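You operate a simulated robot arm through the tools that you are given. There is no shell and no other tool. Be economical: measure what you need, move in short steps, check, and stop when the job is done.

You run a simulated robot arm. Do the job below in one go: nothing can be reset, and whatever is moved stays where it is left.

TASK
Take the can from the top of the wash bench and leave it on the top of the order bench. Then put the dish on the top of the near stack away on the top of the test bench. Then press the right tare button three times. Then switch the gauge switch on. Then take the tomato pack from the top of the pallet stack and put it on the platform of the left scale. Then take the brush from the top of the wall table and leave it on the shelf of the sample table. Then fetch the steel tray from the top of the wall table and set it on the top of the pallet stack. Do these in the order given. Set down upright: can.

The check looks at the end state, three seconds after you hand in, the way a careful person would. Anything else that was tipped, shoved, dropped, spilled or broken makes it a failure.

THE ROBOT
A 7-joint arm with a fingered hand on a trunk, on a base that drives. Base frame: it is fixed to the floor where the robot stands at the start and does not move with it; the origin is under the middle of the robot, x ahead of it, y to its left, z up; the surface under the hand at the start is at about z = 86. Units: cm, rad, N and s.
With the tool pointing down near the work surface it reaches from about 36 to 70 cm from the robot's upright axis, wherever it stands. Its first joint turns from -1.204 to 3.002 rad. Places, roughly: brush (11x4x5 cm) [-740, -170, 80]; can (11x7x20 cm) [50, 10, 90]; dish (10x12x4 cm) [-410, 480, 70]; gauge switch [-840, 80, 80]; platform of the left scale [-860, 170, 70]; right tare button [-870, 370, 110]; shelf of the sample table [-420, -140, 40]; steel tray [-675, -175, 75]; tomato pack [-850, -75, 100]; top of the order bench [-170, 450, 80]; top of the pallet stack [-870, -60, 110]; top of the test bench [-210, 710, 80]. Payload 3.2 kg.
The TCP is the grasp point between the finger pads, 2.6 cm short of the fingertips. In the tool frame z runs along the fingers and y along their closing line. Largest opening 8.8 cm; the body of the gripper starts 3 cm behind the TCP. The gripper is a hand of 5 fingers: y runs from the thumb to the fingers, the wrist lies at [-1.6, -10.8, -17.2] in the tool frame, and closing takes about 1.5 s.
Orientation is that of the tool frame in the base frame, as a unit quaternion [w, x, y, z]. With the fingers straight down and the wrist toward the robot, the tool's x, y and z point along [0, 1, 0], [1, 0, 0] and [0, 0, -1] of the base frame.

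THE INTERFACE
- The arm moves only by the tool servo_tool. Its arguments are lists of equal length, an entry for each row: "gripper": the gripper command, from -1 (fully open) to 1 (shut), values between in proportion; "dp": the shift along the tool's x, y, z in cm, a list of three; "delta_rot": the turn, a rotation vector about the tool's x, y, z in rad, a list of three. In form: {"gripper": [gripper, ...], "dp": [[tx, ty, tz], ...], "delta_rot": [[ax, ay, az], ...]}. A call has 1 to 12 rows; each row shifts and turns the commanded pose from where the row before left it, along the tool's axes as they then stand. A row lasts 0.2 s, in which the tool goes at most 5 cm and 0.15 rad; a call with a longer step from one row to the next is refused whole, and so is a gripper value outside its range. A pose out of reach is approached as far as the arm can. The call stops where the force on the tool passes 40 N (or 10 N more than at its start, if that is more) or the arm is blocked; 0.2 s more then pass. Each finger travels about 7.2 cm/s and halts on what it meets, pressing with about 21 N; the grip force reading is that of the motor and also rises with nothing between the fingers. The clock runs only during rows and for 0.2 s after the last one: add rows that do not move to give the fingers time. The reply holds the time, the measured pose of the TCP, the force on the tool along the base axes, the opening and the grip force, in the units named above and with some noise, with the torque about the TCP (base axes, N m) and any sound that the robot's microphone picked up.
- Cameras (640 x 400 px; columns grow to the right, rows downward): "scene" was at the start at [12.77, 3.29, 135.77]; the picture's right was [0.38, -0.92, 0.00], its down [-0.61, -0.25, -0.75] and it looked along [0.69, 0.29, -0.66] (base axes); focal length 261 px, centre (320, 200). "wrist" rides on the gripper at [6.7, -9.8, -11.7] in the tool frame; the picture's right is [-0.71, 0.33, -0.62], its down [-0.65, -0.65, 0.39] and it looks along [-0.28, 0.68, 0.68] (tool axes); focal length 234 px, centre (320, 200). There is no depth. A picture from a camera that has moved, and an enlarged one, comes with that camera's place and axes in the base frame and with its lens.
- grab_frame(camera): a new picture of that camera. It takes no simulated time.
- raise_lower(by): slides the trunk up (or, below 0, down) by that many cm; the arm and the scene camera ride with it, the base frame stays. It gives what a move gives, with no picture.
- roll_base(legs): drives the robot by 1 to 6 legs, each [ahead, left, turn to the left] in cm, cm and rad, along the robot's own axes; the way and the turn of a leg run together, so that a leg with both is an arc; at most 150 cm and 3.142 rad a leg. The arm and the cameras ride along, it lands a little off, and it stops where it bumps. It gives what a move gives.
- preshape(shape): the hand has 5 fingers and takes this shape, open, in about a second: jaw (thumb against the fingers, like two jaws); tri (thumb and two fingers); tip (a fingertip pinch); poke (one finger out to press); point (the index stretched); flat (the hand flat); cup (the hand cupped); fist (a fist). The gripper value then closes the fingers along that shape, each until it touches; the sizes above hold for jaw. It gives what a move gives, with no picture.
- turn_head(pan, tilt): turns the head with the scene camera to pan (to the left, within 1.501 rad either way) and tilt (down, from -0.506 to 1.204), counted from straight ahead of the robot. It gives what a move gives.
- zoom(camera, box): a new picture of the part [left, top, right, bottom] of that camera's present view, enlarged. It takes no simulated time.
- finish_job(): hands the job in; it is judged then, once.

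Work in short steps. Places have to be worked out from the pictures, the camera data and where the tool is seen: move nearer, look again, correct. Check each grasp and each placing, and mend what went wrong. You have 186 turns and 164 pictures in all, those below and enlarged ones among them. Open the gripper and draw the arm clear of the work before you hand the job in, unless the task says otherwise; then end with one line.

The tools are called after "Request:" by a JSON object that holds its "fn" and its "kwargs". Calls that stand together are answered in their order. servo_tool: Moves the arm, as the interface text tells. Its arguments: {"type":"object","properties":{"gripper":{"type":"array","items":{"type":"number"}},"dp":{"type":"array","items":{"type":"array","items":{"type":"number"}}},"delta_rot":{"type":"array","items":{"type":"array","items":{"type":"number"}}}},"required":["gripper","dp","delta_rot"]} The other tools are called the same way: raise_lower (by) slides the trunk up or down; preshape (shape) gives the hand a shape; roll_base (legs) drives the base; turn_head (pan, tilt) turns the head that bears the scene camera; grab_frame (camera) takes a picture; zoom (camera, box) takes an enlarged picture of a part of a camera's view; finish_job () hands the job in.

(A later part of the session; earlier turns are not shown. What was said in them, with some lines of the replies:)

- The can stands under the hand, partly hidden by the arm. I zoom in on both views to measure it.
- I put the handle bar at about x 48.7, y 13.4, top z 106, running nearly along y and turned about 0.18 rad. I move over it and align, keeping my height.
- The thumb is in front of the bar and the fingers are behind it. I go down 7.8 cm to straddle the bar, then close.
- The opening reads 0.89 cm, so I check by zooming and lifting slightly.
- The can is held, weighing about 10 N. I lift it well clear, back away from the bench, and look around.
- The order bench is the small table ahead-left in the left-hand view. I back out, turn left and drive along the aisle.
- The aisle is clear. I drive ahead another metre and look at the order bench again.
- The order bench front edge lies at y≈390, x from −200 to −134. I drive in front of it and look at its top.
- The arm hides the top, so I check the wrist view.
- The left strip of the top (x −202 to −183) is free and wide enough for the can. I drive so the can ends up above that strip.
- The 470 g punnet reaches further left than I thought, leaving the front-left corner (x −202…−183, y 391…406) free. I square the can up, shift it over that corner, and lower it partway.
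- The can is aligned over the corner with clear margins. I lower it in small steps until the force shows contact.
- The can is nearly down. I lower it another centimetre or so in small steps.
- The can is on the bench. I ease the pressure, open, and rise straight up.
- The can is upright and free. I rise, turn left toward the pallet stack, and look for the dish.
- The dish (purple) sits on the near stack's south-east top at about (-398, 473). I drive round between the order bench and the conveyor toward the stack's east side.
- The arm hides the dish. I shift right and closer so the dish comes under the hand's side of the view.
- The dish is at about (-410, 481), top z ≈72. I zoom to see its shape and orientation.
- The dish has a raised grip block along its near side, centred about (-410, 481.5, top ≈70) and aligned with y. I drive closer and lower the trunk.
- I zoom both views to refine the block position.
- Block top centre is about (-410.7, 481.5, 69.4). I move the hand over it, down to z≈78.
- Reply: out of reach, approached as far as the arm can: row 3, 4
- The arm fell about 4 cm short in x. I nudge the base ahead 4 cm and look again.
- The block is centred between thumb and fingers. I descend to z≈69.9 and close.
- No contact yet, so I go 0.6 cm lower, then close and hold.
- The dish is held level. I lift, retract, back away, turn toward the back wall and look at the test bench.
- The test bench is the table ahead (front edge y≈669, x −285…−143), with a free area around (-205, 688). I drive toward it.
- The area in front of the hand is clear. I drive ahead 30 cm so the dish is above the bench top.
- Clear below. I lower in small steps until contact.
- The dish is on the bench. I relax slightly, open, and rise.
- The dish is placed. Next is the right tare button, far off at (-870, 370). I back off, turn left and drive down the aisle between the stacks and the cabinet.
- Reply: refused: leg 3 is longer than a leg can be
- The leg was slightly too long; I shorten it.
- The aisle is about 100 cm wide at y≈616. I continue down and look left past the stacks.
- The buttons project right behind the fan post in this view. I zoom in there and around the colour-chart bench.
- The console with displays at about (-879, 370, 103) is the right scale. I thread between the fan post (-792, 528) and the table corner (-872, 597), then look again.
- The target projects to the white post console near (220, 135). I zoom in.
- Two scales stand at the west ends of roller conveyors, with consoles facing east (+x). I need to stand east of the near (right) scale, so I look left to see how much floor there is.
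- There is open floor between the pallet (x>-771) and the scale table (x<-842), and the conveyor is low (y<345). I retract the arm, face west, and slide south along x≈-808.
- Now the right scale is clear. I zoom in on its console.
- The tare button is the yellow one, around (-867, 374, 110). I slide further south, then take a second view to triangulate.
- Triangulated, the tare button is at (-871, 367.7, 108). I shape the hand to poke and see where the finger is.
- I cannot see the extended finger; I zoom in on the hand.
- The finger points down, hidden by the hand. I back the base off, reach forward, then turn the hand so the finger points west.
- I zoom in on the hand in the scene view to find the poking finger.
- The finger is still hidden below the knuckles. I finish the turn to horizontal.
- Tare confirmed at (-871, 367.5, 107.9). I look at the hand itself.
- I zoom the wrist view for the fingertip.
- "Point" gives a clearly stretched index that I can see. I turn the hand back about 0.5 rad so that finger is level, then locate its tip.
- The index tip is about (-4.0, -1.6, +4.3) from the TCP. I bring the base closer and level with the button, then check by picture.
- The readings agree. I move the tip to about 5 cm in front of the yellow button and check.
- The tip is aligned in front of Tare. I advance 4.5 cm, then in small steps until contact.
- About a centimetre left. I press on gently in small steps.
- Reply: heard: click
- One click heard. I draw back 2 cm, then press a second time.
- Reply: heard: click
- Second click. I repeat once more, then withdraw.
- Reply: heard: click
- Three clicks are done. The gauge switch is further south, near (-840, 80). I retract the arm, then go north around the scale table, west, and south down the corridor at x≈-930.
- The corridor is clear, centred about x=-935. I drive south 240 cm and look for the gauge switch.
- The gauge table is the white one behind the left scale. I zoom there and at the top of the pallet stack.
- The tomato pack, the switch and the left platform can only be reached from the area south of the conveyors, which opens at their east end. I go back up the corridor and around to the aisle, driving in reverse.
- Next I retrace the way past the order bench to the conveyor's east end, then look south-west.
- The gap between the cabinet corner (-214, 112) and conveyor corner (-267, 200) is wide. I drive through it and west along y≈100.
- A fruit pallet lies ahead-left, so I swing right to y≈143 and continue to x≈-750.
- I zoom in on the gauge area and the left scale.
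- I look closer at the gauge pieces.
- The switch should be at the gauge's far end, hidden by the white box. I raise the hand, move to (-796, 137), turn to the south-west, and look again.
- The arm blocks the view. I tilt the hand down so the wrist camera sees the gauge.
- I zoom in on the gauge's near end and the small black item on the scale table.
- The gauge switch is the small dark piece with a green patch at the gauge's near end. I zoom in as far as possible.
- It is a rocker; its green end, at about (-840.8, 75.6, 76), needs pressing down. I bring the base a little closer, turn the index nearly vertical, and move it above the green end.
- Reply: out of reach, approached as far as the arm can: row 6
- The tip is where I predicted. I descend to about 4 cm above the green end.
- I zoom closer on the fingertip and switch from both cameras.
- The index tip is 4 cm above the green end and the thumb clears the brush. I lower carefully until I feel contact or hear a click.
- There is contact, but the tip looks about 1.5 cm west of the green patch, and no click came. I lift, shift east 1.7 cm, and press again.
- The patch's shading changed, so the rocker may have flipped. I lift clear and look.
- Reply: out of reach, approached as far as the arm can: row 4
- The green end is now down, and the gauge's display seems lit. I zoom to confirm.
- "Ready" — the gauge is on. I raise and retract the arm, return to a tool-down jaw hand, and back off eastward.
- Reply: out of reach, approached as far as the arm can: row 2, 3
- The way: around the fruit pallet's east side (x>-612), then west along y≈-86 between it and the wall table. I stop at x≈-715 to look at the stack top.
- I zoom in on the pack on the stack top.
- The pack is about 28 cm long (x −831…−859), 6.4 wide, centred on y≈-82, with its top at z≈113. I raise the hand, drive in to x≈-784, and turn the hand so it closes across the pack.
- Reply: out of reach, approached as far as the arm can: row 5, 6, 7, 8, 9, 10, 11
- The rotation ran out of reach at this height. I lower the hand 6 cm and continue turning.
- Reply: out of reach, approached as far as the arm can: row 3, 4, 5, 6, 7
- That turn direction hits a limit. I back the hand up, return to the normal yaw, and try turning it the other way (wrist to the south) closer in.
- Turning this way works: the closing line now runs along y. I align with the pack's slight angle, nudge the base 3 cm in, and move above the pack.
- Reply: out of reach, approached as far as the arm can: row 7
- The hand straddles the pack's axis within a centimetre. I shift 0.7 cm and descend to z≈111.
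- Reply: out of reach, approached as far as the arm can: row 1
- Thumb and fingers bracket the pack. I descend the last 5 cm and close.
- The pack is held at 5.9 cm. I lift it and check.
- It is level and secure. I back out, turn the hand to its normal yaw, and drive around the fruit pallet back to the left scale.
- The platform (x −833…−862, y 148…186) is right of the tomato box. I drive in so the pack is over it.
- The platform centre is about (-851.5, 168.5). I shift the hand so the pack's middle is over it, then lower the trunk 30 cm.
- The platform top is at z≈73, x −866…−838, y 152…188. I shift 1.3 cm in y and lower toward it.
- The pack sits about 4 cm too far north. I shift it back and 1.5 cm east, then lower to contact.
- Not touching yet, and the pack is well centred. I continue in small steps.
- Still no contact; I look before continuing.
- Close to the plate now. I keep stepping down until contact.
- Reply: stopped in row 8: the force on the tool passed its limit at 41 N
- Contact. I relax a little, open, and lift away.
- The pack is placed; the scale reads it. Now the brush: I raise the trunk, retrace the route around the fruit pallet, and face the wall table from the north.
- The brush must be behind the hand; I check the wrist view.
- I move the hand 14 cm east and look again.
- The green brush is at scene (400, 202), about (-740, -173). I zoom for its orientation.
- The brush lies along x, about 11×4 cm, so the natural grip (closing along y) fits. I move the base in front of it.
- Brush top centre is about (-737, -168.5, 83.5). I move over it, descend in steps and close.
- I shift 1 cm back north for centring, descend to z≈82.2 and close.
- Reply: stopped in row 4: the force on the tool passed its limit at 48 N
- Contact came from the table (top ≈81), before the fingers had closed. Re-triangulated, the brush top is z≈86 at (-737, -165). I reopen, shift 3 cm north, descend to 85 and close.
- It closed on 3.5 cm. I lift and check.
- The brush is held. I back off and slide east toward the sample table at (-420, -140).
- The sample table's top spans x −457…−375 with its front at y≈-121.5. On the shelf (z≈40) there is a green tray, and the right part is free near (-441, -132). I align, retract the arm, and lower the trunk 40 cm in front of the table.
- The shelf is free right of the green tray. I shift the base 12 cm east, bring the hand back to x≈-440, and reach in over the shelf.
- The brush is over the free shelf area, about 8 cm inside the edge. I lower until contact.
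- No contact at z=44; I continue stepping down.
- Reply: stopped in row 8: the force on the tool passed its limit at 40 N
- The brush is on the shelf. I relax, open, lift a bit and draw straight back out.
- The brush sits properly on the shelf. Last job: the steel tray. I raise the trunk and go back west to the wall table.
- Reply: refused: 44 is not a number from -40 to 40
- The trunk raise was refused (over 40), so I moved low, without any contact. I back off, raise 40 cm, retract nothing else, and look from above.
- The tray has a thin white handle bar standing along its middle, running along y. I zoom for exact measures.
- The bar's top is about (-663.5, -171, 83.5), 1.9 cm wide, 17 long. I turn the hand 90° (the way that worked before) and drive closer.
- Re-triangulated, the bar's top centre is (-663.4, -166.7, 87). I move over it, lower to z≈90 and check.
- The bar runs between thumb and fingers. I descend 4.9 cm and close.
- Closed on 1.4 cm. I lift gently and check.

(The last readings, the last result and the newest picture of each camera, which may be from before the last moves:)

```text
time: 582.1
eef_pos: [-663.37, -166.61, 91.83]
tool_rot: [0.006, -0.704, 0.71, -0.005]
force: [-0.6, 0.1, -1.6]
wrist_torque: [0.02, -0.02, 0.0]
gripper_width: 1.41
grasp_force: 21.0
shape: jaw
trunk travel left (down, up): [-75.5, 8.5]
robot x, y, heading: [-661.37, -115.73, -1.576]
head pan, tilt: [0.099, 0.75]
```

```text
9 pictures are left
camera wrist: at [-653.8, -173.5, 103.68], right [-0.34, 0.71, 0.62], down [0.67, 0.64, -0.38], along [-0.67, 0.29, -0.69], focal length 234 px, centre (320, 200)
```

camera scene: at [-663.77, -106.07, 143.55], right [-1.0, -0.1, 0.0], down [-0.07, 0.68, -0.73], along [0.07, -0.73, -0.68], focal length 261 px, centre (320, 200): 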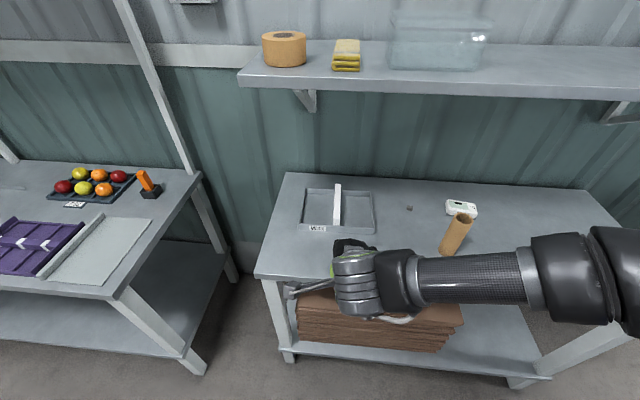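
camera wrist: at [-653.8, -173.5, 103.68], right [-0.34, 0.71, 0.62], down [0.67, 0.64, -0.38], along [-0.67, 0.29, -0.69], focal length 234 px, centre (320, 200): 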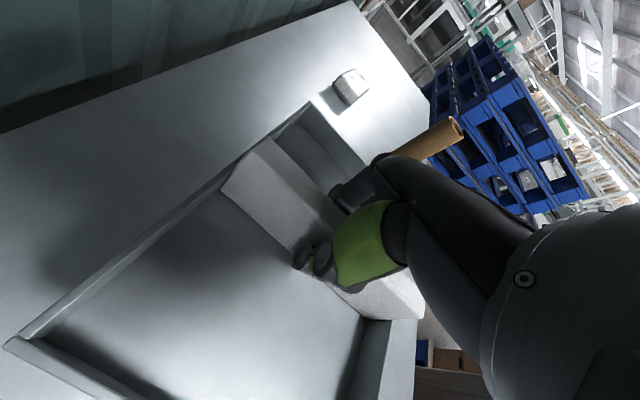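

The tray is held by its bar. I back off, return the hand to normal yaw, raise it, turn west, and approach the pallet stack.

Request:
{"fn": "roll_base", "kwargs": {"legs": [[-32, 0, 0]]}}

Request:
{"fn": "raise_lower", "kwargs": {"by": 8}}

Request:
{"fn": "servo_tool", "kwargs": {"gripper": [1, 1, 1, 1, 1, 1, 1, 1, 1, 1, 1, 1], "dp": [[0, 0, 0], [0, 0, 0], [0, 0, 0], [0, 0, 0], [0, 0, 0], [0, 0, 0], [0, 0, 0], [0, 0, 0], [0, 0, 0], [0, 0, 0], [0, 0, 0], [0, 0, 0]], "delta_rot": [[0, 0, -0.145], [0, 0, -0.145], [0, 0, -0.145], [0, 0, -0.145], [0, 0, -0.145], [0, 0, -0.145], [0, 0, -0.145], [0, 0, -0.145], [0, 0, -0.145], [0, 0, -0.145], [0, 0, -0.121], [0, 0, 0]]}}

Request:
{"fn": "servo_tool", "kwargs": {"gripper": [1, 1, 1, 1, 1, 1, 1, 1], "dp": [[0, 0, -4], [0, 0, -4], [0, 0, -4], [0, 0, -4], [0, 0, -4], [0, 0, -4], [0, 0, -2], [0, 0, 0]], "delta_rot": [[0, 0, 0], [0, 0, 0], [0, 0, 0], [0, 0, 0], [0, 0, 0], [0, 0, 0], [0, 0, 0], [0, 0, 0]]}}

Request:
{"fn": "roll_base", "kwargs": {"legs": [[0, 0, -1.567], [75, 8, 0]]}}

Request:
{"fn": "turn_head", "kwargs": {"pan": 0.2, "tilt": 0.5}}

Request:
{"fn": "grab_frame", "kwargs": {"camera": "scene"}}

```text
time: 584.3
eef_pos: [-663.25, -134.68, 91.81]
tool_rot: [0.005, -0.704, 0.71, -0.005]
force: [-0.3, -0.3, -0.7]
wrist_torque: [0.03, 0.03, -0.03]
gripper_width: 1.44
grasp_force: 21.5
shape: jaw
trunk travel left (down, up): [-75.5, 8.5]
robot x, y, heading: [-661.58, -83.41, -1.578]
head pan, tilt: [0.099, 0.75]
```

```text
time: 585.5
eef_pos: [-663.16, -134.73, 99.82]
tool_rot: [0.006, -0.704, 0.711, -0.004]
force: [-0.7, 0.0, -1.3]
wrist_torque: [-0.03, -0.01, 0.02]
gripper_width: 1.41
grasp_force: 20.9
shape: jaw
trunk travel left (down, up): [-83.5, 0.5]
robot x, y, heading: [-661.56, -83.58, -1.572]
head pan, tilt: [0.099, 0.75]
```

```text
time: 588.1
eef_pos: [-663.27, -134.66, 99.74]
tool_rot: [-0.001, 1.0, -0.003, 0.008]
force: [-0.2, 0.0, -1.2]
wrist_torque: [0.04, 0.01, 0.02]
gripper_width: 1.42
grasp_force: 21.3
shape: jaw
trunk travel left (down, up): [-83.5, 0.5]
robot x, y, heading: [-661.8, -83.96, -1.573]
head pan, tilt: [0.099, 0.75]
```

```text
time: 589.9
eef_pos: [-663.82, -134.84, 125.84]
tool_rot: [-0.001, 1.0, -0.003, 0.008]
force: [0.0, 0.1, -2.3]
wrist_torque: [0.04, -0.04, 0.06]
gripper_width: 1.41
grasp_force: 20.5
shape: jaw
trunk travel left (down, up): [-83.5, 0.5]
robot x, y, heading: [-661.84, -83.72, -1.574]
head pan, tilt: [0.099, 0.75]
```

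```text
time: 597.8
eef_pos: [-787.52, -88.63, 125.8]
tool_rot: [-0.006, -0.701, 0.713, -0.005]
force: [0.2, 0.1, -1.8]
wrist_torque: [0.01, -0.02, -0.01]
gripper_width: 1.38
grasp_force: 21.0
shape: jaw
trunk travel left (down, up): [-83.5, 0.5]
robot x, y, heading: [-736.35, -91.13, 3.127]
head pan, tilt: [0.099, 0.75]
```

```text
time: 598.5
eef_pos: [-787.59, -88.56, 125.79]
tool_rot: [-0.005, -0.702, 0.713, -0.006]
force: [-1.2, -0.7, -2.4]
wrist_torque: [0.0, 0.01, 0.0]
gripper_width: 1.39
grasp_force: 20.9
shape: jaw
trunk travel left (down, up): [-83.5, 0.5]
robot x, y, heading: [-736.6, -91.3, 3.126]
head pan, tilt: [0.201, 0.499]
```

```text
8 pictures are left
camera scene: at [-750.48, -92.67, 153.74], right [-0.19, 0.98, 0.0], down [0.47, 0.09, -0.88], along [-0.86, -0.16, -0.48], focal length 261 px, centre (320, 200)
```

scene: 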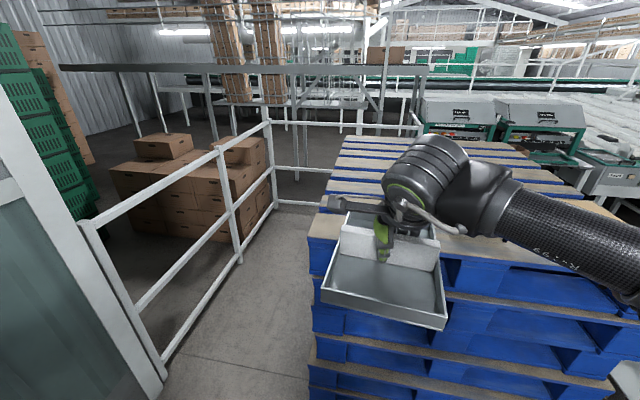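

The tray is level and lined up with the free area where the pack was. I drive in 47 cm and lower it to just above the slats.

Request:
{"fn": "roll_base", "kwargs": {"legs": [[47, 1, 0.012]]}}

Request:
{"fn": "servo_tool", "kwargs": {"gripper": [1, 1, 1, 1, 1], "dp": [[0, 0, 3], [0, 0, 3], [0, 0, 3], [0, 0, 1.5], [0, 0, 0]], "delta_rot": [[0, 0, 0], [0, 0, 0], [0, 0, 0], [0, 0, 0], [0, 0, 0]]}}

Request:
{"fn": "turn_head", "kwargs": {"pan": 0.1, "tilt": 0.7}}

Request:
{"fn": "grab_frame", "kwargs": {"camera": "scene"}}

```text
time: 601.3
eef_pos: [-834.29, -89.89, 125.75]
tool_rot: [-0.006, -0.705, 0.709, -0.006]
force: [0.5, 0.1, -1.8]
wrist_torque: [-0.01, -0.03, -0.01]
gripper_width: 1.4
grasp_force: 21.1
shape: jaw
trunk travel left (down, up): [-83.5, 0.5]
robot x, y, heading: [-783.06, -91.52, 3.138]
head pan, tilt: [0.201, 0.499]
```

```text
time: 602.5
eef_pos: [-834.25, -90.07, 115.31]
tool_rot: [-0.006, -0.705, 0.709, -0.007]
force: [-1.1, 0.7, -2.1]
wrist_torque: [-0.04, -0.02, 0.02]
gripper_width: 1.41
grasp_force: 20.8
shape: jaw
trunk travel left (down, up): [-83.5, 0.5]
robot x, y, heading: [-783.18, -91.92, 3.143]
head pan, tilt: [0.201, 0.499]
```

```text
time: 603.3
eef_pos: [-834.28, -90.17, 115.34]
tool_rot: [-0.005, -0.705, 0.709, -0.006]
force: [-0.3, 1.2, -1.2]
wrist_torque: [0.02, -0.01, 0.04]
gripper_width: 1.41
grasp_force: 21.0
shape: jaw
trunk travel left (down, up): [-83.5, 0.5]
robot x, y, heading: [-783.48, -91.81, 3.14]
head pan, tilt: [0.099, 0.7]
```

```text
7 pictures are left
camera scene: at [-796.74, -92.61, 151.98], right [-0.1, 0.99, 0.0], down [0.64, 0.06, -0.77], along [-0.76, -0.08, -0.64], focal length 261 px, centre (320, 200)
```

scene: 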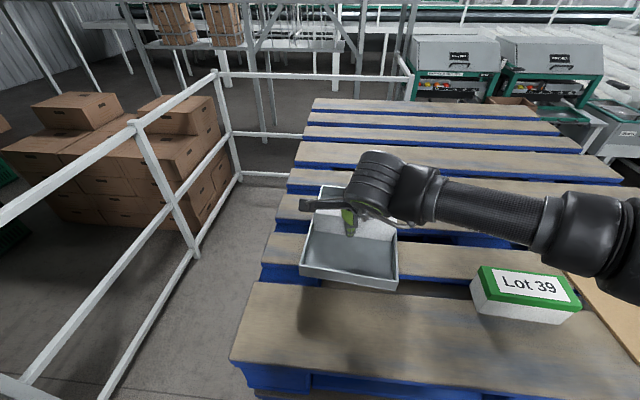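

The tray is over the slats, a bit near the south edge. I shift it 2.5 cm north and lower to contact.

Request:
{"fn": "servo_tool", "kwargs": {"gripper": [1, 1, 1, 1, 1, 1, 1, 1, 1, 1, 1], "dp": [[-2.5, 0, 0], [0, 0, 0.8], [0, 0, 0.4], [0, 0, 0.4], [0, 0, 0.4], [0, 0, 0.4], [0, 0, 0.3], [0, 0, 0.3], [0, 0, 0.3], [0, 0, 0.3], [0, 0, 0]], "delta_rot": [[0, 0, 0], [0, 0, 0], [0, 0, 0], [0, 0, 0], [0, 0, 0], [0, 0, 0], [0, 0, 0], [0, 0, 0], [0, 0, 0], [0, 0, 0], [0, 0, 0]]}}

```text
time: 605.7
eef_pos: [-834.26, -87.63, 112.03]
tool_rot: [-0.01, -0.706, 0.708, -0.004]
force: [-2.6, 1.7, 20.3]
wrist_torque: [0.14, -0.01, 0.08]
gripper_width: 1.49
grasp_force: 21.2
shape: jaw
trunk travel left (down, up): [-83.5, 0.5]
robot x, y, heading: [-783.06, -91.81, 3.141]
head pan, tilt: [0.099, 0.7]
```

The tray rests on the stack. I relax, open and lift the hand clear.

Request:
{"fn": "servo_tool", "kwargs": {"gripper": [1, 1, -1, -1, -1, -1, -1, -1, -1, -1, -1, -1], "dp": [[0, 0, -0.4], [0, 0, 0], [0, 0, 0], [0, 0, 0], [0, 0, 0], [0, 0, 0], [0, 0, 0], [0, 0, 0], [0, 0, -2], [0, 0, -4], [0, 0, -4], [0, 0, -3]], "delta_rot": [[0, 0, 0], [0, 0, 0], [0, 0, 0], [0, 0, 0], [0, 0, 0], [0, 0, 0], [0, 0, 0], [0, 0, 0], [0, 0, 0], [0, 0, 0], [0, 0, 0], [0, 0, 0]]}}

Request:
{"fn": "roll_base", "kwargs": {"legs": [[-40, 0, 0]]}}

Request:
{"fn": "turn_head", "kwargs": {"pan": 0.1, "tilt": 0.5}}

Request:
{"fn": "grab_frame", "kwargs": {"camera": "scene"}}

```text
time: 608.3
eef_pos: [-834.21, -87.39, 125.15]
tool_rot: [-0.005, -0.705, 0.709, -0.005]
force: [-0.4, -0.2, -0.7]
wrist_torque: [0.0, 0.0, 0.02]
gripper_width: 8.79
grasp_force: 0.1
shape: jaw
trunk travel left (down, up): [-83.5, 0.5]
robot x, y, heading: [-783.39, -91.76, 3.14]
head pan, tilt: [0.099, 0.7]
```

```text
time: 610.8
eef_pos: [-794.48, -87.37, 125.09]
tool_rot: [-0.005, -0.705, 0.709, -0.006]
force: [0.0, -0.2, -0.2]
wrist_torque: [0.02, -0.01, -0.02]
gripper_width: 8.78
grasp_force: 0.1
shape: jaw
trunk travel left (down, up): [-83.5, 0.5]
robot x, y, heading: [-743.33, -91.92, 3.141]
head pan, tilt: [0.099, 0.7]
```

```text
time: 611.5
eef_pos: [-794.36, -87.34, 125.08]
tool_rot: [-0.005, -0.705, 0.709, -0.005]
force: [-0.3, 0.5, -1.2]
wrist_torque: [-0.01, 0.0, 0.0]
gripper_width: 8.76
grasp_force: 0.1
shape: jaw
trunk travel left (down, up): [-83.5, 0.5]
robot x, y, heading: [-743.48, -91.63, 3.14]
head pan, tilt: [0.099, 0.499]
```

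```text
6 pictures are left
camera scene: at [-757.46, -92.67, 153.75], right [-0.1, 1.0, 0.0], down [0.48, 0.05, -0.88], along [-0.87, -0.09, -0.48], focal length 261 px, centre (320, 200)
```

scene: 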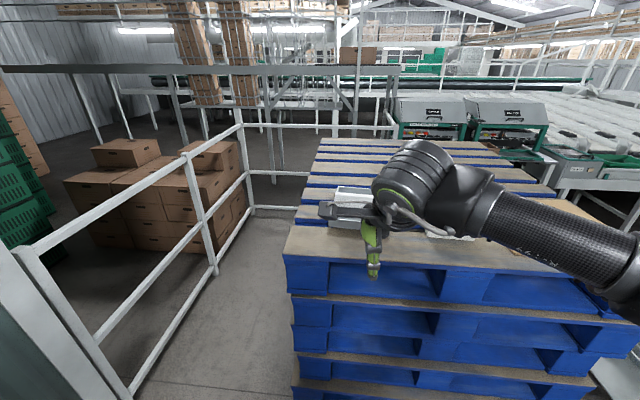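

I take a last look at the tray with the wrist camera.

Request:
{"fn": "grab_frame", "kwargs": {"camera": "wrist"}}

```text
5 pictures are left
camera wrist: at [-784.63, -93.91, 136.93], right [-0.33, 0.72, 0.61], down [0.66, 0.64, -0.4], along [-0.68, 0.27, -0.68], focal length 234 px, centre (320, 200)
```

wrist: 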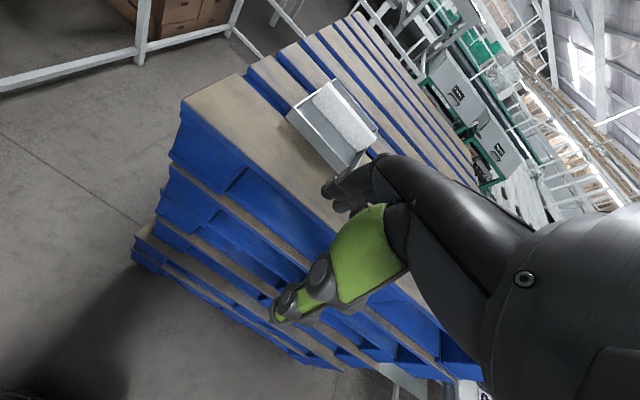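

The tray lies flat on the stack, and the gripper is open and clear. I hand the job in.

Request:
{"fn": "finish_job", "kwargs": {}}

```text
The job is handed in.
```

All seven steps were carried out in the order given, and the job is handed in.
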